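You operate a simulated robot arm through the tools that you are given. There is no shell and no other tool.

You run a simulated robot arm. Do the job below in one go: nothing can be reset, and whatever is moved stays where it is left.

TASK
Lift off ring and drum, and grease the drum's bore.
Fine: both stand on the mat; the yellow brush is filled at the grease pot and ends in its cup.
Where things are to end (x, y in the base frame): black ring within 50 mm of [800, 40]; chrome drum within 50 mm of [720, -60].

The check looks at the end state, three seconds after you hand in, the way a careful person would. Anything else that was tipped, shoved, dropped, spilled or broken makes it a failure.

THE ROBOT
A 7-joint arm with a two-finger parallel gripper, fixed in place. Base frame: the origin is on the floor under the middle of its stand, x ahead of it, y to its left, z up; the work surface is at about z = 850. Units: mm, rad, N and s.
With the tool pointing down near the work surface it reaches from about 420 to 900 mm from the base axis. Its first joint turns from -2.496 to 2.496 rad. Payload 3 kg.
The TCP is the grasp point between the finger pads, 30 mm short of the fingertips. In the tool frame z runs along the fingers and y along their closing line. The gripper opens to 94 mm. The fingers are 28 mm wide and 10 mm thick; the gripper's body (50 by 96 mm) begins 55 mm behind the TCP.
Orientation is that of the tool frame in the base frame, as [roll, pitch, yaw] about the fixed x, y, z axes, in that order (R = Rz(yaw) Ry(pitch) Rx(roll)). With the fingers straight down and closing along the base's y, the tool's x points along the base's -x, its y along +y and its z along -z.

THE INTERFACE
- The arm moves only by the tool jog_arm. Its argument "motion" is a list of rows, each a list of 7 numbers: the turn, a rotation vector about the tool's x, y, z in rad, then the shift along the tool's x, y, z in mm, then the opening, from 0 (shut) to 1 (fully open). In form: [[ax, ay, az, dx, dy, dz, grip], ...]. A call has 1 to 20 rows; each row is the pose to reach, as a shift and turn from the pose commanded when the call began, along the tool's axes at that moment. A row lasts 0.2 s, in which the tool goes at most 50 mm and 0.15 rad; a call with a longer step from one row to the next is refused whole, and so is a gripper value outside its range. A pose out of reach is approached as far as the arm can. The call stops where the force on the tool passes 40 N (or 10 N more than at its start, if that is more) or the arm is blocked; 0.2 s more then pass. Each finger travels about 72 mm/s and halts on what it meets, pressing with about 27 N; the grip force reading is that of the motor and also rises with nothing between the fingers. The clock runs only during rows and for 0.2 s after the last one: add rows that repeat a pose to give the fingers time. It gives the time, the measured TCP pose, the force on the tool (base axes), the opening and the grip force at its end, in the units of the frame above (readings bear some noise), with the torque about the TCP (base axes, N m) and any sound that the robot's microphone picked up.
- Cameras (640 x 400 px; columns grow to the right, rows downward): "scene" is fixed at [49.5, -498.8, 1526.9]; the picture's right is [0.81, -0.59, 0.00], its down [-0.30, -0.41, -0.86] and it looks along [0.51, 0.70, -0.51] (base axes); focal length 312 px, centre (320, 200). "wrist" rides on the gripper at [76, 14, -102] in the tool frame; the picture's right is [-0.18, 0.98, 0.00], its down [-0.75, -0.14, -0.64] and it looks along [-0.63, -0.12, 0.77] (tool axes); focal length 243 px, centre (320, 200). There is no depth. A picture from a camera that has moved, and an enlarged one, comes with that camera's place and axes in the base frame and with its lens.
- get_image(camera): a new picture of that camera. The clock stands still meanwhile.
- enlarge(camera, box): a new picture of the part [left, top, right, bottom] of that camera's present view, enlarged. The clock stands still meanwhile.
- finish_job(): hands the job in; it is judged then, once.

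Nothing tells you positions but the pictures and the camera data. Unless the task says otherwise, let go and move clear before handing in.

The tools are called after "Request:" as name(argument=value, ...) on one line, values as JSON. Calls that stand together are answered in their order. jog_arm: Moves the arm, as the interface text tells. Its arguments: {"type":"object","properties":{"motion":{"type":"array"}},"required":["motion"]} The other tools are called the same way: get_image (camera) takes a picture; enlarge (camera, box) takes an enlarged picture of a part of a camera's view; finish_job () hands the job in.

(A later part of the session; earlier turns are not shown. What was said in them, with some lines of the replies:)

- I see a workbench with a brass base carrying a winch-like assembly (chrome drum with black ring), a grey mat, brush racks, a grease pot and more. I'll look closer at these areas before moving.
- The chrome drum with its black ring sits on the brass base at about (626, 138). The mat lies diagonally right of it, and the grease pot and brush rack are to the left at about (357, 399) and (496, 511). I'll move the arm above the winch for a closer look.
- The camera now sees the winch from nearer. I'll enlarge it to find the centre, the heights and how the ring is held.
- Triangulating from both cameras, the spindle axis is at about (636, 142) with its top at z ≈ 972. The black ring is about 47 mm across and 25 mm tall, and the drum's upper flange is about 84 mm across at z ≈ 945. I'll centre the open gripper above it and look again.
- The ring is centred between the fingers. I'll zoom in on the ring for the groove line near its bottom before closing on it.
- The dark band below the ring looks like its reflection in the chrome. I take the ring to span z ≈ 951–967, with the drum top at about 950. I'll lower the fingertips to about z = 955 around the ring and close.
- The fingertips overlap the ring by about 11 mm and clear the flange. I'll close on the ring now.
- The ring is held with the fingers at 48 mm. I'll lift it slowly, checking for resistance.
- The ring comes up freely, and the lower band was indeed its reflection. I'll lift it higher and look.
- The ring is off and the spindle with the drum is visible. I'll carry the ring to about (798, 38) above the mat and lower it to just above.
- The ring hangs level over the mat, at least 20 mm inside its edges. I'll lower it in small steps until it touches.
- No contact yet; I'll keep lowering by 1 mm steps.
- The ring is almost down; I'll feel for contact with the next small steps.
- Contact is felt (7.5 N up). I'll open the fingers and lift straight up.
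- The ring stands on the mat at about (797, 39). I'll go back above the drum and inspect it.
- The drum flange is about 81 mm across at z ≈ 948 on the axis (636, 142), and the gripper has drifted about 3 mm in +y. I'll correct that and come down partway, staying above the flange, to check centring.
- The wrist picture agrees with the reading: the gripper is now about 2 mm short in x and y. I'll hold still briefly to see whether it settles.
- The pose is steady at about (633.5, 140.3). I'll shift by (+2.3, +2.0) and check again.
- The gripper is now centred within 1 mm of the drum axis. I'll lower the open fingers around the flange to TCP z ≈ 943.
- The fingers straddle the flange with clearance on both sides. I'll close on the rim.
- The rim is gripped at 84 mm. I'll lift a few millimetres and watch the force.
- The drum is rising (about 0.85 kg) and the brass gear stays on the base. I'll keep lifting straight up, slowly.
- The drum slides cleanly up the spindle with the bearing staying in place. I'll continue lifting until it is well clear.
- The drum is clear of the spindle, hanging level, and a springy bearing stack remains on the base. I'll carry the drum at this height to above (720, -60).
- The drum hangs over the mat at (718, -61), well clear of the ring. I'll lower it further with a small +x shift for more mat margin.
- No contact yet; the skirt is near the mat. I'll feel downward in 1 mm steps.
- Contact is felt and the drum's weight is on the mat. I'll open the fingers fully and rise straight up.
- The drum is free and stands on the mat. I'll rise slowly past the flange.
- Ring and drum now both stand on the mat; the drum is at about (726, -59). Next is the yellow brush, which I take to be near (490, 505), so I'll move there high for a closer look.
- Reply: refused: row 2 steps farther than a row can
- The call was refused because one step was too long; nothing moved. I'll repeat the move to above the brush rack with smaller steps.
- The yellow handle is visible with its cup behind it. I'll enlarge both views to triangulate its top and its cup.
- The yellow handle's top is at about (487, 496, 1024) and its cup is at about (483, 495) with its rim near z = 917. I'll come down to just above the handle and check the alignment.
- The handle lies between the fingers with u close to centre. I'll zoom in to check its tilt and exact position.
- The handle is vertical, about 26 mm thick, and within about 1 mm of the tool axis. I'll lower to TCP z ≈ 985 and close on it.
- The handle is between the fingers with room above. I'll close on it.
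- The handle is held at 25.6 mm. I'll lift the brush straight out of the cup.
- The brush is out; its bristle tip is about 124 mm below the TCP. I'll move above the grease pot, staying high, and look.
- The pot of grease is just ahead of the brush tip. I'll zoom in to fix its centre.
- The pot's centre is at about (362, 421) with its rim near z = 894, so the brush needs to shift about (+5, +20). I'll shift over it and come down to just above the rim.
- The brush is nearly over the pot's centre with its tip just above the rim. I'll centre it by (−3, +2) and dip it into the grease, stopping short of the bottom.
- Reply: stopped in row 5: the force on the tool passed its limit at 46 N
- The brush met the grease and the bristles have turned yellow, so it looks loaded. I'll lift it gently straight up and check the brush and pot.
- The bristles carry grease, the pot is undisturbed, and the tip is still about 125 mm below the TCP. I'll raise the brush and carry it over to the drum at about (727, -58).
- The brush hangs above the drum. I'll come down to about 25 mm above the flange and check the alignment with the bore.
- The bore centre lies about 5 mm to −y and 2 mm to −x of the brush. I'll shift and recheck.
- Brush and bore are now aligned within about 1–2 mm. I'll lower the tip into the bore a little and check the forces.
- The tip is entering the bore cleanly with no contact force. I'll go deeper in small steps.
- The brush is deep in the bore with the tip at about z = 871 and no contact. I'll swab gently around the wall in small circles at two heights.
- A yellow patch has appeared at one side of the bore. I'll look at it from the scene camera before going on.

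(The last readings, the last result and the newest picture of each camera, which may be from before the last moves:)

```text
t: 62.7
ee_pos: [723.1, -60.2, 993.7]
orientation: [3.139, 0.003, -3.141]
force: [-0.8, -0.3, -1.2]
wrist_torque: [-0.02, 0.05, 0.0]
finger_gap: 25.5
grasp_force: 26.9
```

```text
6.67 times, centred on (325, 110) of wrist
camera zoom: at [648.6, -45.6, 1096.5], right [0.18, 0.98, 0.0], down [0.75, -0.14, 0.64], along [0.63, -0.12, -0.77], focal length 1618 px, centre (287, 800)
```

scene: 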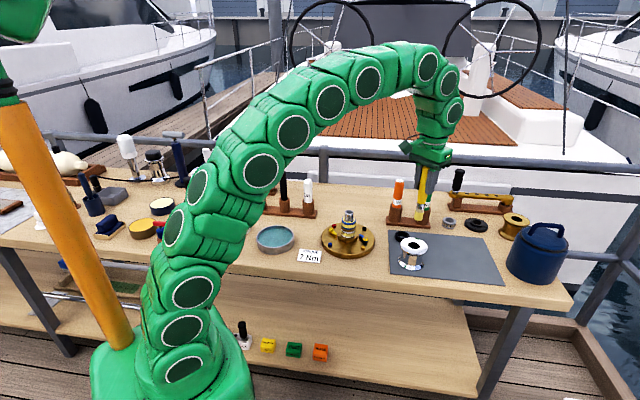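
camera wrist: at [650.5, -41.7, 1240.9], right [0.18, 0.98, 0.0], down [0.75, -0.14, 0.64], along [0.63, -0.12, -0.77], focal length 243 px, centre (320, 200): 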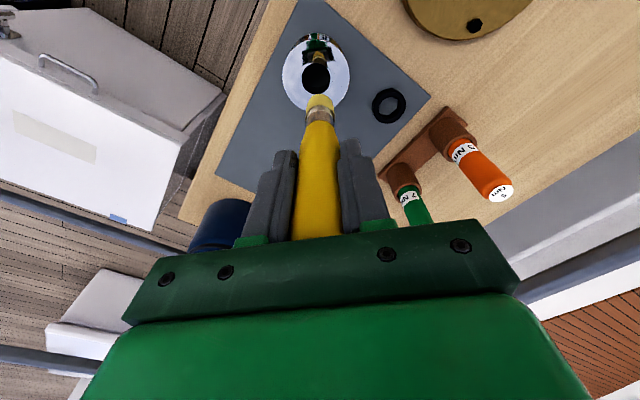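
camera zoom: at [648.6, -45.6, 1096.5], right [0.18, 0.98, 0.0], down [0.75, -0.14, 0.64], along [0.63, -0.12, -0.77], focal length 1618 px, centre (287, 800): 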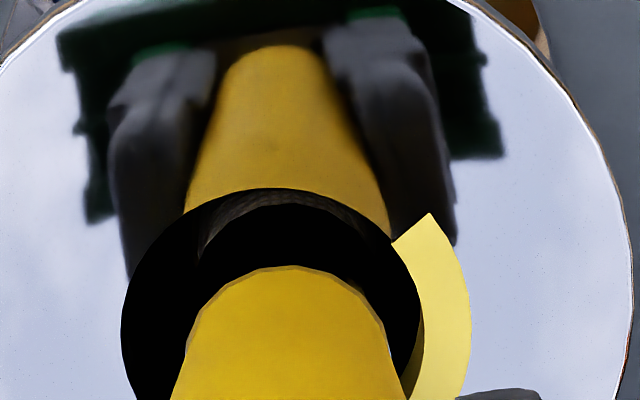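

The yellow arc marks the part of the bore wall that the brush has wiped, on the +y side. I'll wipe all the way round with a circle centred on the bore and a slightly larger radius.

Request:
jog_arm(motion=[[0, 0, 0, 5.9, -2.0, 0, 0.0], [0, 0, 0, 5.4, 0.5, 0, 0.0], [0, 0, 0, 4.0, 2.6, 0, 0.0], [0, 0, 0, 1.9, 4.0, 0, 0.0], [0, 0, 0, -0.6, 4.5, 0, 0.0], [0, 0, 0, -3.1, 4.0, 0, 0.0], [0, 0, 0, -5.2, 2.6, 0, 0.0], [0, 0, 0, -6.6, 0.5, 0, 0.0], [0, 0, 0, -7.1, -2.0, 0, 0.0], [0, 0, 0, -6.6, -4.5, 0, 0.0], [0, 0, 0, -5.2, -6.6, 0, 0.0], [0, 0, 0, -3.1, -8.0, 0, 0.0], [0, 0, 0, -0.6, -8.5, 0, 0.0], [0, 0, 0, 1.9, -8.0, 0, 0.0], [0, 0, 0, 4.0, -6.6, 0, 0.0], [0, 0, 0, 5.4, -4.5, 0, 0.0], [0, 0, 0, 5.9, -2.0, 0, 0.0], [0, 0, 0, -0.6, -2.0, 0, 0.0], [0, 0, 0, -0.6, -2.0, 0, 0.0]])

Request:
enlarge(camera="scene", box=[395, 225, 435, 265])

Request:
enlarge(camera="wrist", box=[250, 40, 390, 180])

```text
t: 66.7
ee_pos: [724.3, -63.5, 996.2]
orientation: [3.139, 0.003, -3.141]
force: [-3.6, 2.8, -0.6]
wrist_torque: [0.17, 0.3, 0.03]
finger_gap: 25.4
grasp_force: 27.5
```

```text
10.00 times, centred on (415, 245) of scene
camera zoom: at [49.5, -498.8, 1526.9], right [0.81, -0.59, 0.0], down [-0.3, -0.41, -0.86], along [0.51, 0.7, -0.51], focal length 3126 px, centre (-630, -250)
```

zoom: 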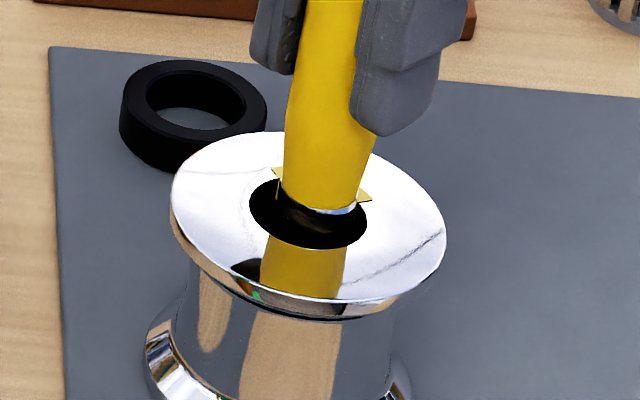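

```text
2.86 times, centred on (320, 110) of wrist
camera zoom: at [649.4, -47.8, 1097.4], right [0.18, 0.98, 0.0], down [0.75, -0.14, 0.64], along [0.63, -0.12, -0.77], focal length 693 px, centre (320, 457)
```

zoom: 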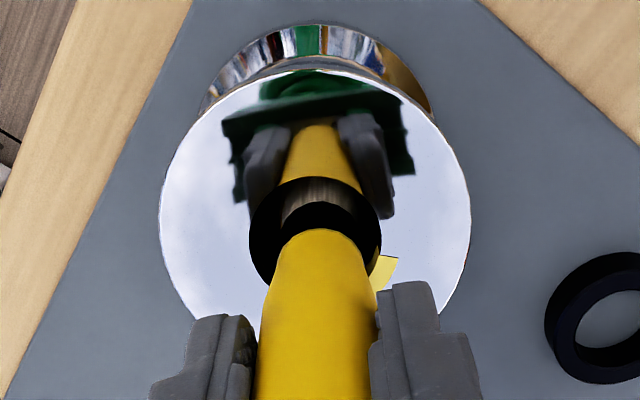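

The drum shifted about 4 mm and turned a little as I wiped, so I can't tell how much of the wall is covered behind the handle. I'll re-centre in the bore and lift the brush out to look.

Request:
jog_arm(motion=[[0, 0, 0, 4.3, -0.7, 0, 0.0], [0, 0, 0, 4.3, -0.7, 0, 0.0], [0, 0, 0, 4.3, -0.7, -10, 0.0], [0, 0, 0, 4.3, -0.7, -25, 0.0], [0, 0, 0, 4.3, -0.7, -40, 0.0], [0, 0, 0, 4.3, -0.7, -60, 0.0], [0, 0, 0, 4.3, -0.7, -85, 0.0], [0, 0, 0, 4.3, -0.7, -110, 0.0], [0, 0, 0, 4.3, -0.7, -110, 0.0]])

Request:
enlarge(camera="scene", box=[390, 200, 440, 270])

Request:
enlarge(camera="wrist", box=[250, 20, 390, 160])

```text
t: 68.7
ee_pos: [719.5, -63.7, 1104.5]
orientation: [3.14, 0.001, -3.141]
force: [0.5, -1.2, 0.1]
wrist_torque: [-0.02, -0.01, 0.0]
finger_gap: 25.7
grasp_force: 27.1
```

```text
5.71 times, centred on (415, 235) of scene
camera zoom: at [49.5, -498.8, 1526.9], right [0.81, -0.59, 0.0], down [-0.3, -0.41, -0.86], along [0.51, 0.7, -0.51], focal length 1786 px, centre (-223, 0)
```

zoom: 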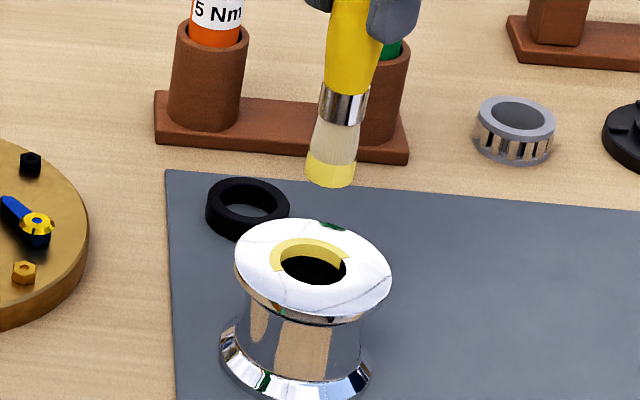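

```text
2.86 times, centred on (320, 90) of wrist
camera zoom: at [643.1, -48.8, 1206.1], right [0.18, 0.98, 0.0], down [0.75, -0.14, 0.64], along [0.63, -0.12, -0.77], focal length 693 px, centre (320, 514)
```

zoom: 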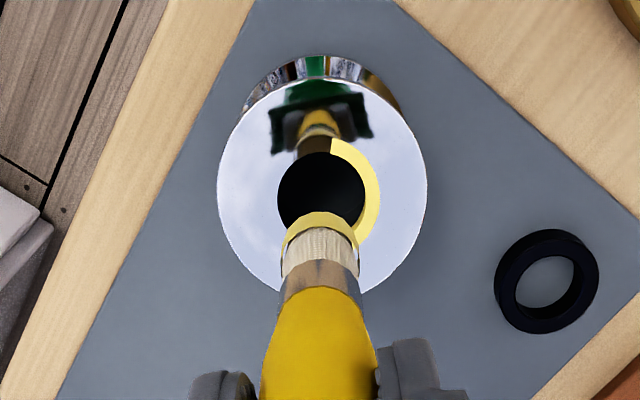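

About half of the bore wall is greased now (the far side), and the bristles still hold some grease. The brush is centred, so I'll lower it again to wipe the remaining half, the −x and −y side.

Request:
jog_arm(motion=[[0, 0, 0, 0, 0, 25, 0.0], [0, 0, 0, 0, 0, 45, 0.0], [0, 0, 0, 0, 0, 60, 0.0], [0, 0, 0, 0, 0, 70, 0.0], [0, 0, 0, 0, 0, 80, 0.0], [0, 0, 0, 0, 0, 90, 0.0], [0, 0, 0, 0, 0, 100, 0.0], [0, 0, 0, 0, 0, 108, 0.0], [0, 0, 0, 0, 0, 108, 0.0]])

Request:
enlarge(camera="wrist", box=[250, 40, 390, 180])

```text
t: 70.7
ee_pos: [719.5, -63.6, 994.9]
orientation: [3.139, 0.003, 3.141]
force: [0.3, 1.3, -0.1]
wrist_torque: [0.0, 0.0, 0.0]
finger_gap: 25.4
grasp_force: 27.4
```

```text
2.86 times, centred on (320, 110) of wrist
camera zoom: at [644.0, -48.5, 1097.1], right [0.18, 0.98, 0.0], down [0.75, -0.14, 0.64], along [0.63, -0.12, -0.77], focal length 693 px, centre (320, 457)
```

zoom: 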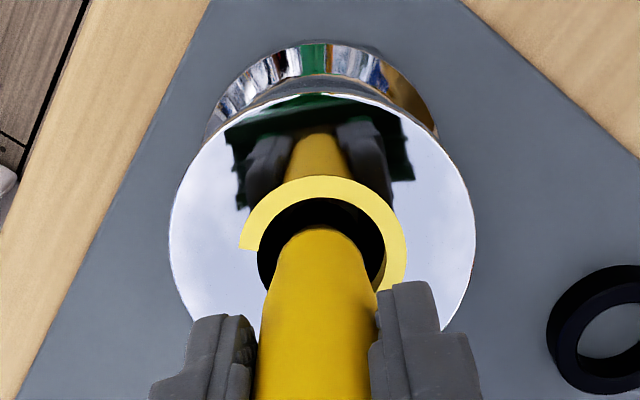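

The arc grew just from the stroke down through the bore, so it seems to track the brushing done inside. I'll make further vertical strokes in the bore, without touching hard.

Request:
jog_arm(motion=[[0, 0, 0, 0, 0, -10, 0.0], [0, 0, 0, 0, 0, -20, 0.0], [0, 0, 0, 0, 0, -30, 0.0], [0, 0, 0, 0, 0, -40, 0.0], [0, 0, 0, 0, 0, -30, 0.0], [0, 0, 0, 0, 0, -20, 0.0], [0, 0, 0, 0, 0, -10, 0.0], [0, 0, 0, 0, 0, 0, 0.0]])

Request:
enlarge(camera="wrist", box=[250, 40, 390, 180])

Request:
enlarge(camera="scene", box=[395, 225, 435, 265])

```text
t: 72.5
ee_pos: [720.1, -63.1, 995.8]
orientation: [3.139, 0.002, 3.141]
force: [0.5, -0.1, -0.8]
wrist_torque: [-0.03, 0.01, -0.01]
finger_gap: 25.6
grasp_force: 27.2
```

```text
2.86 times, centred on (320, 110) of wrist
camera zoom: at [644.7, -48.6, 1098.7], right [0.18, 0.98, 0.0], down [0.75, -0.14, 0.64], along [0.63, -0.12, -0.77], focal length 693 px, centre (320, 457)
```

zoom: 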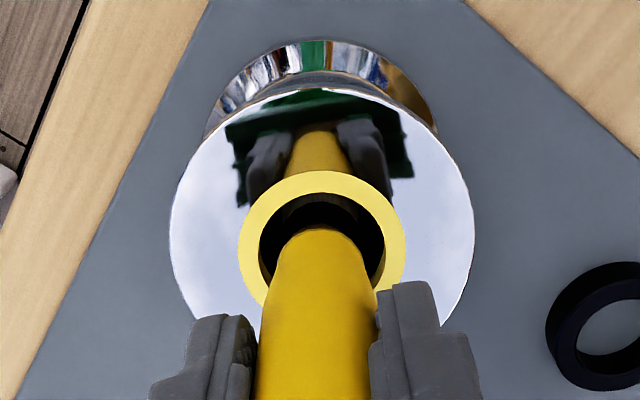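

```text
10.00 times, centred on (415, 245) of scene
camera zoom: at [49.5, -498.8, 1526.9], right [0.81, -0.59, 0.0], down [-0.3, -0.41, -0.86], along [0.51, 0.7, -0.51], focal length 3126 px, centre (-630, -250)
```

zoom: 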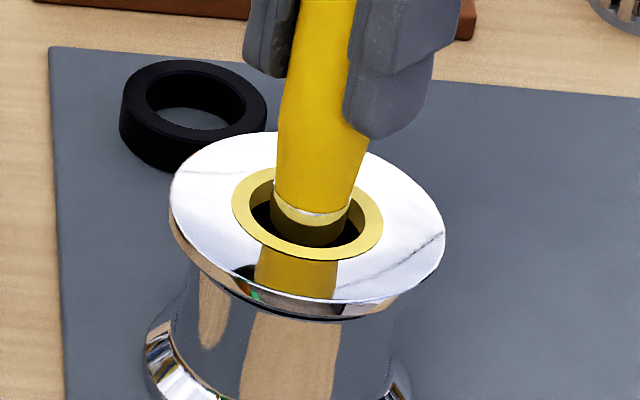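

The yellow band now goes all the way round the bore, so the drum's bore is greased. I'll withdraw the brush straight up.

Request:
jog_arm(motion=[[0, 0, 0, 0, 0, -10, 0.0], [0, 0, 0, 0, 0, -22, 0.0], [0, 0, 0, 0, 0, -35, 0.0], [0, 0, 0, 0, 0, -50, 0.0], [0, 0, 0, 0, 0, -70, 0.0], [0, 0, 0, 0, 0, -95, 0.0], [0, 0, 0, 0, 0, -125, 0.0], [0, 0, 0, 0, 0, -155, 0.0], [0, 0, 0, 0, 0, -155, 0.0]])

Request:
get_image(camera="wrist")

Request:
enlarge(camera="scene", box=[385, 170, 455, 270])

```text
t: 74.5
ee_pos: [719.0, -64.2, 1154.1]
orientation: [3.138, 0.002, -3.141]
force: [-0.3, -0.5, -0.4]
wrist_torque: [-0.03, -0.04, 0.03]
finger_gap: 25.8
grasp_force: 27.4
```

```text
taken
camera wrist: at [643.7, -49.7, 1254.9], right [0.18, 0.98, 0.0], down [0.75, -0.14, 0.64], along [0.63, -0.12, -0.77], focal length 243 px, centre (320, 200)
```

wrist: 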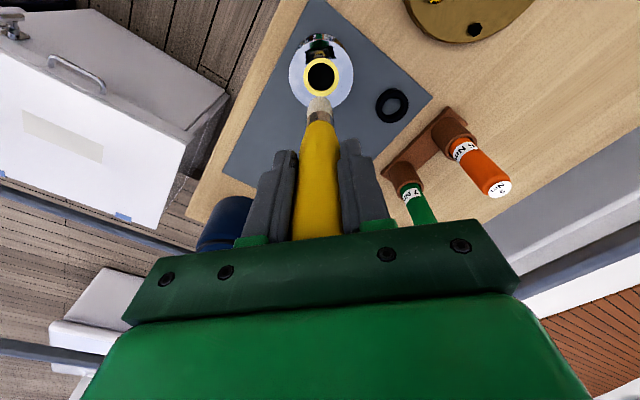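

```text
4.00 times, centred on (420, 220) of scene
camera zoom: at [49.5, -498.8, 1526.9], right [0.81, -0.59, 0.0], down [-0.3, -0.41, -0.86], along [0.51, 0.7, -0.51], focal length 1250 px, centre (-80, 120)
```

zoom: 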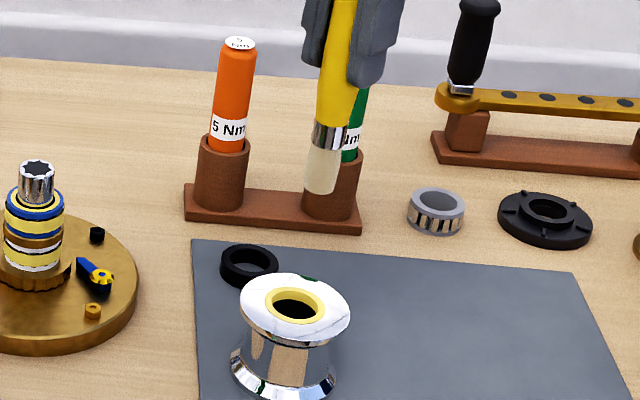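

The brush is out and spent, and the drum shows a full grease band. I'll carry the brush back at a safe height to above its cup at about (487, 495).

Request:
jog_arm(motion=[[0, 0, 0, 4, 10, -35, 0.0], [0, 0, 0, 18, 43, -45, 0.0], [0, 0, 0, 34, 81, -45, 0.0], [0, 0, 0, 50, 120, -45, 0.0], [0, 0, 0, 66, 158, -45, 0.0], [0, 0, 0, 82, 197, -45, 0.0], [0, 0, 0, 98, 236, -45, 0.0], [0, 0, 0, 114, 275, -45, 0.0], [0, 0, 0, 130, 313, -45, 0.0], [0, 0, 0, 146, 352, -45, 0.0], [0, 0, 0, 162, 390, -45, 0.0], [0, 0, 0, 178, 429, -45, 0.0], [0, 0, 0, 194, 467, -45, 0.0], [0, 0, 0, 210, 506, -45, 0.0], [0, 0, 0, 222, 535, -45, 0.0], [0, 0, 0, 230, 554, -45, 0.0], [0, 0, 0, 232, 559, -45, 0.0], [0, 0, 0, 232, 559, -45, 0.0], [0, 0, 0, 232, 559, -45, 0.0]])

Request:
get_image(camera="wrist")

Request:
get_image(camera="scene")

```text
t: 78.5
ee_pos: [487.2, 495.5, 1197.5]
orientation: [3.139, 0.003, 3.141]
force: [0.4, -0.3, -0.6]
wrist_torque: [-0.01, 0.01, 0.0]
finger_gap: 25.7
grasp_force: 26.9
```

```text
taken
camera wrist: at [412.2, 509.9, 1299.8], right [0.18, 0.98, 0.0], down [0.75, -0.14, 0.64], along [0.63, -0.12, -0.77], focal length 243 px, centre (320, 200)
```

wrist: 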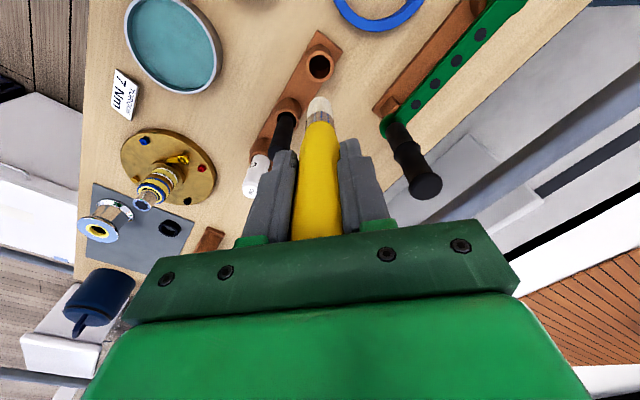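

```text
taken
```

scene: 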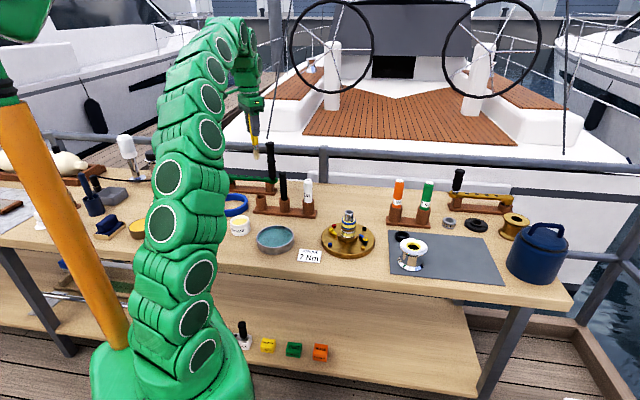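

The cup is right below the brush. I'll descend until the tip is about 25 mm above the cup and recheck.

Request:
jog_arm(motion=[[0, 0, 0, 0, 0, 35, 0.0], [0, 0, 0, 0, 0, 70, 0.0], [0, 0, 0, 0, 0, 100, 0.0], [0, 0, 0, 0, 0, 125, 0.0], [0, 0, 0, 0, 0, 137, 0.0], [0, 0, 0, 0, 0, 137, 0.0], [0, 0, 0, 0, 0, 137, 0.0]])

Request:
enlarge(camera="wrist", box=[250, 20, 390, 160])

Request:
enlarge(camera="scene", box=[235, 155, 295, 220])

```text
t: 80.1
ee_pos: [488.2, 493.9, 1058.9]
orientation: [3.139, 0.002, 3.141]
force: [0.5, 0.9, -0.1]
wrist_torque: [0.0, 0.03, -0.01]
finger_gap: 25.6
grasp_force: 27.7
```

```text
2.86 times, centred on (320, 90) of wrist
camera zoom: at [412.6, 510.1, 1161.6], right [0.18, 0.98, 0.0], down [0.75, -0.14, 0.64], along [0.63, -0.12, -0.77], focal length 693 px, centre (320, 514)
```

zoom: 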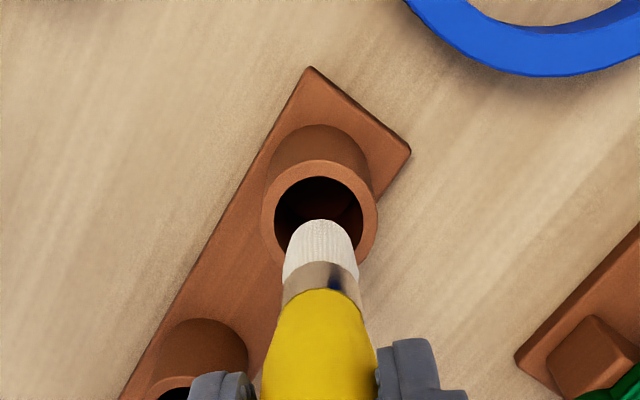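

```text
6.15 times, centred on (265, 188) of scene
camera zoom: at [49.5, -498.8, 1526.9], right [0.81, -0.59, 0.0], down [-0.3, -0.41, -0.86], along [0.51, 0.7, -0.51], focal length 1923 px, centre (658, 277)
```

zoom: 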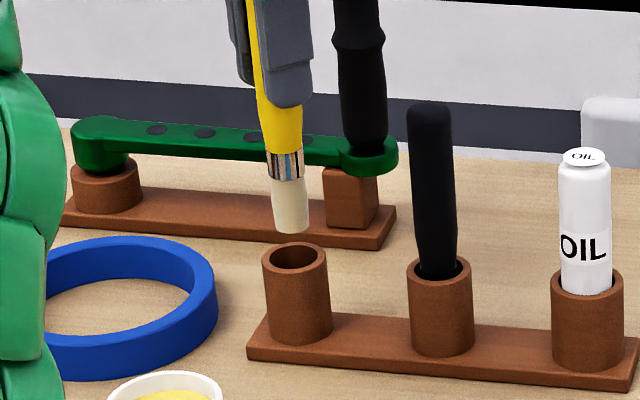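

Brush and cup line up within about 2 mm. I'll shift by −1.8 mm in x and lower the brush into the cup.

Request:
jog_arm(motion=[[0, 0, 0, 1.8, 0.2, 8, 0.0], [0, 0, 0, 1.8, 0.2, 16, 0.0], [0, 0, 0, 1.8, 0.2, 24, 0.0], [0, 0, 0, 1.8, 0.2, 32, 0.0], [0, 0, 0, 1.8, 0.2, 40, 0.0], [0, 0, 0, 1.8, 0.2, 40, 0.0]])

Request:
enlarge(camera="wrist", box=[250, 20, 390, 160])

Request:
enlarge(camera="scene", box=[235, 155, 295, 220])

```text
t: 81.5
ee_pos: [487.6, 495.4, 1020.4]
orientation: [3.139, 0.004, 3.14]
force: [-0.4, 0.0, -0.3]
wrist_torque: [0.01, 0.02, 0.03]
finger_gap: 25.4
grasp_force: 26.6
```

```text
2.86 times, centred on (320, 90) of wrist
camera zoom: at [410.8, 510.4, 1121.8], right [0.18, 0.98, 0.0], down [0.75, -0.14, 0.64], along [0.63, -0.12, -0.77], focal length 693 px, centre (320, 514)
```

zoom: 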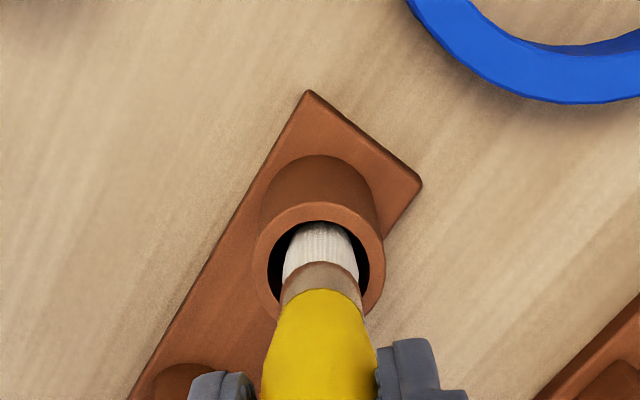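

```text
6.15 times, centred on (265, 188) of scene
camera zoom: at [49.5, -498.8, 1526.9], right [0.81, -0.59, 0.0], down [-0.3, -0.41, -0.86], along [0.51, 0.7, -0.51], focal length 1923 px, centre (658, 277)
```

zoom: 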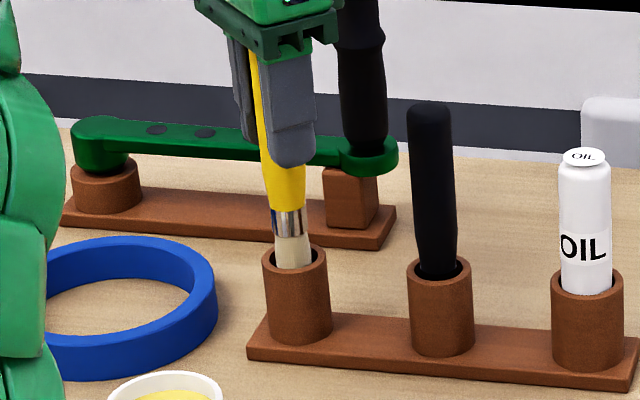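

The bristles are entering the cup cleanly. I'll lower further to near the cup's floor.

Request:
jog_arm(motion=[[0, 0, 0, 0, 0, 6, 0.0], [0, 0, 0, 0, 0, 12, 0.0], [0, 0, 0, 0, 0, 18, 0.0], [0, 0, 0, 0, 0, 24, 0.0], [0, 0, 0, 0, 0, 30, 0.0], [0, 0, 0, 0, 0, 33, 0.0], [0, 0, 0, 0, 0, 33, 0.0]])

Request:
enlarge(camera="scene", box=[235, 155, 295, 220])

```text
t: 83.1
ee_pos: [486.5, 496.5, 986.9]
orientation: [-3.142, 0.002, -3.139]
force: [0.6, 0.2, -0.3]
wrist_torque: [0.02, -0.02, 0.01]
finger_gap: 25.8
grasp_force: 27.0
```

```text
6.15 times, centred on (265, 188) of scene
camera zoom: at [49.5, -498.8, 1526.9], right [0.81, -0.59, 0.0], down [-0.3, -0.41, -0.86], along [0.51, 0.7, -0.51], focal length 1923 px, centre (658, 277)
```

zoom: 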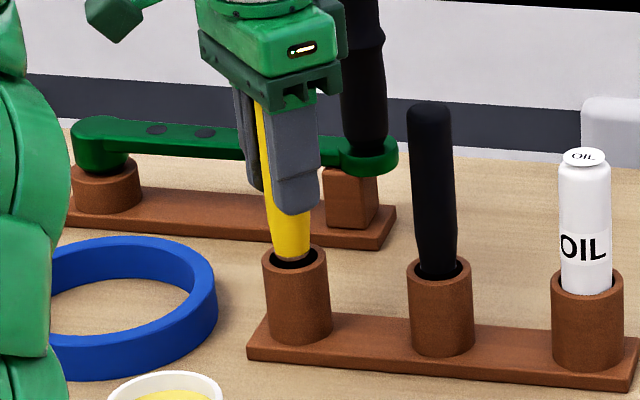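

Almost down; I'll feel for the cup's floor with 1 mm steps.

Request:
jog_arm(motion=[[0, 0, 0, 0, -1, 1, 0.0], [0, 0, 0, 0, -1, 2, 0.0], [0, 0, 0, 0, -1, 2, 0.0]])

```text
t: 83.9
ee_pos: [486.7, 493.6, 985.0]
orientation: [3.14, 0.003, -3.14]
force: [-0.2, 0.2, -0.4]
wrist_torque: [0.01, 0.02, 0.02]
finger_gap: 25.5
grasp_force: 26.9
```

Request:
jog_arm(motion=[[0, 0, 0, 0, 0.5, 1, 0.0], [0, 0, 0, 0, 0.5, 2, 0.0], [0, 0, 0, 0, 0.5, 2, 0.0]])

```text
t: 84.7
ee_pos: [487.6, 496.4, 984.2]
orientation: [3.14, 0.005, 3.141]
force: [-1.1, -1.5, 13.3]
wrist_torque: [-0.25, 0.19, 0.0]
finger_gap: 25.6
grasp_force: 27.2
```

The brush stands on the cup's floor (13 N felt). I'll open the fingers and look before rising.

Request:
jog_arm(motion=[[0, 0, 0, 0, 0, -1, 0.0], [0, 0, 0, 0, 0, -1, 0.35], [0, 0, 0, 0, 0, -1, 0.6], [0, 0, 0, 0, 0, -1, 0.9], [0, 0, 0, 0, 0, -1, 0.9], [0, 0, 0, 0, 0, -1, 0.9]])

Request:
get_image(camera="wrist")

Request:
enlarge(camera="scene", box=[235, 155, 295, 220])

```text
t: 86.1
ee_pos: [487.7, 495.2, 983.6]
orientation: [3.14, 0.002, -3.142]
force: [-0.4, 0.5, -0.9]
wrist_torque: [-0.02, 0.0, 0.02]
finger_gap: 84.4
grasp_force: 0.0
```

```text
taken
camera wrist: at [410.9, 510.1, 1085.5], right [0.18, 0.98, 0.0], down [0.75, -0.14, 0.64], along [0.63, -0.12, -0.77], focal length 243 px, centre (320, 200)
```

wrist: 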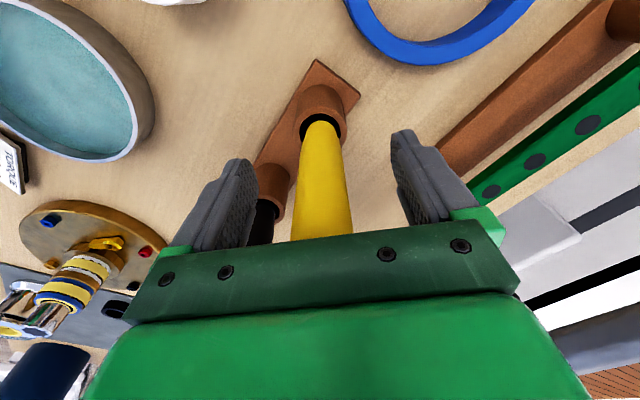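

```text
6.15 times, centred on (265, 188) of scene
camera zoom: at [49.5, -498.8, 1526.9], right [0.81, -0.59, 0.0], down [-0.3, -0.41, -0.86], along [0.51, 0.7, -0.51], focal length 1923 px, centre (658, 277)
```

zoom: 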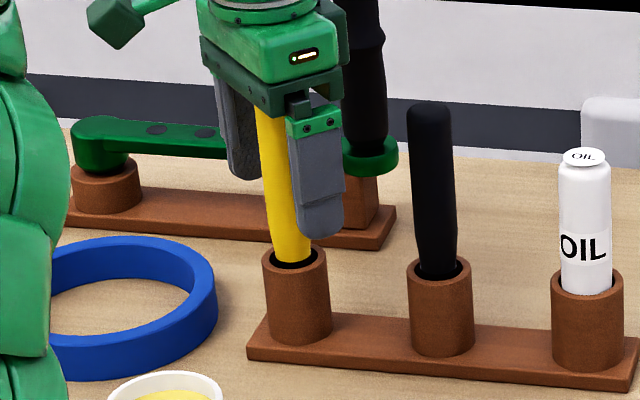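

The brush stands upright and free in its cup. I'll rise straight up well clear of it and take final pictures.

Request:
jog_arm(motion=[[0, 0, 0, 0, 0, -15, 0.9], [0, 0, 0, 0, 0, -40, 0.9], [0, 0, 0, 0, 0, -75, 0.9], [0, 0, 0, 0, 0, -115, 0.9], [0, 0, 0, 0, 0, -155, 0.9], [0, 0, 0, 0, 0, -195, 0.9], [0, 0, 0, 0, 0, -235, 0.9], [0, 0, 0, 0, 0, -235, 0.9]])

Request:
get_image(camera="scene")

Request:
get_image(camera="wrist")

Request:
enlarge(camera="scene", box=[210, 150, 320, 250])

Request:
enlarge(camera="scene", box=[320, 190, 520, 290])

```text
t: 87.9
ee_pos: [485.6, 492.0, 1219.9]
orientation: [3.139, 0.002, -3.141]
force: [-0.3, 0.8, 0.1]
wrist_torque: [0.02, 0.0, 0.02]
finger_gap: 84.6
grasp_force: 0.0
```

```text
taken
```

scene: 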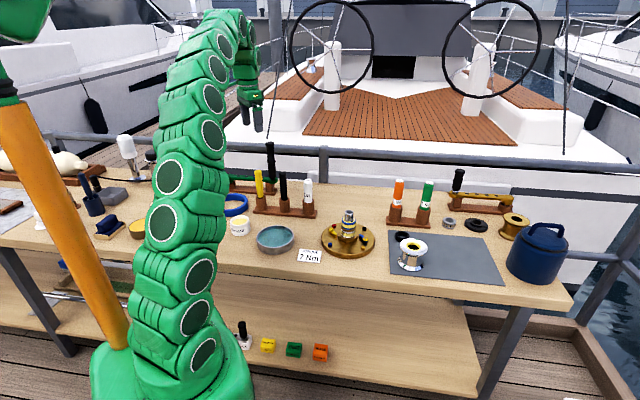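

```text
taken
camera wrist: at [410.0, 507.9, 1321.5], right [0.18, 0.98, 0.0], down [0.75, -0.14, 0.64], along [0.63, -0.12, -0.77], focal length 243 px, centre (320, 200)
```

wrist: 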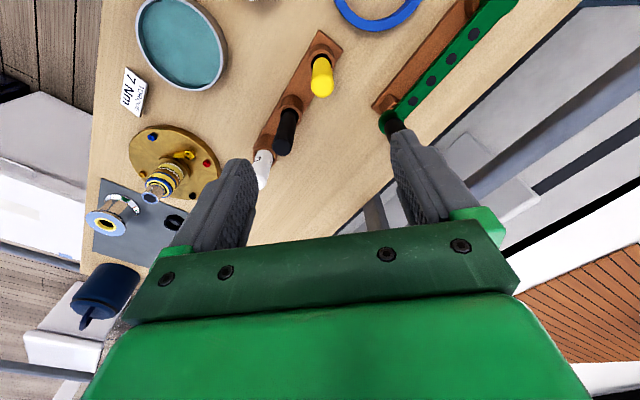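

```text
4.00 times, centred on (265, 200) of scene
camera zoom: at [49.5, -498.8, 1526.9], right [0.81, -0.59, 0.0], down [-0.3, -0.41, -0.86], along [0.51, 0.7, -0.51], focal length 1250 px, centre (540, 200)
```

zoom: 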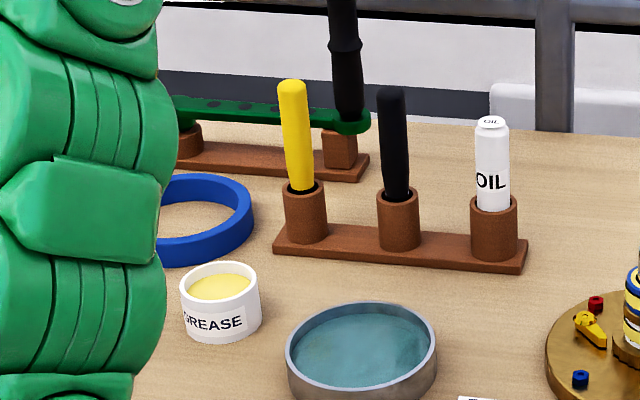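

```text
3.20 times, centred on (420, 240) of scene
camera zoom: at [49.5, -498.8, 1526.9], right [0.81, -0.59, 0.0], down [-0.3, -0.41, -0.86], along [0.51, 0.7, -0.51], focal length 1000 px, centre (0, 72)
```

zoom: 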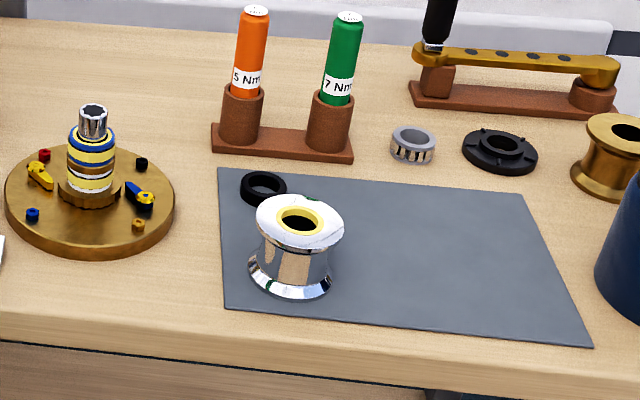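

Everything is where it should be. The ring is at about (797, 39) and the greased drum at about (720, -63), both standing on the mat. The yellow brush is back in its cup, and the pot, rack and winch base are undisturbed. The gripper is empty and clear, so I'm handing in.

Request:
finish_job()

```text
The job is handed in.
```

The ring and drum are off the winch, the drum's bore is greased, and I've handed the job in. I don't have the check's result.

- **Black ring:** it stands on the mat at about (797, 39), roughly 3 mm from its target of (800, 40).
- **Chrome drum:** it stands on the mat at about (720, -63), roughly 3 mm from its target of (720, -60). It slid about 4 mm and turned a little while I wiped the bore.
- **Grease:** the yellow brush was filled at the grease pot. When I withdrew it from the drum, the grease band went all the way round the bore. The dip stopped on the force limit at 46 N, but the pot did not move.
- **Brush:** it stands upright in its own cup.

In the final pictures nothing else was tipped, moved or spilled. The gripper is empty and clear of everything.
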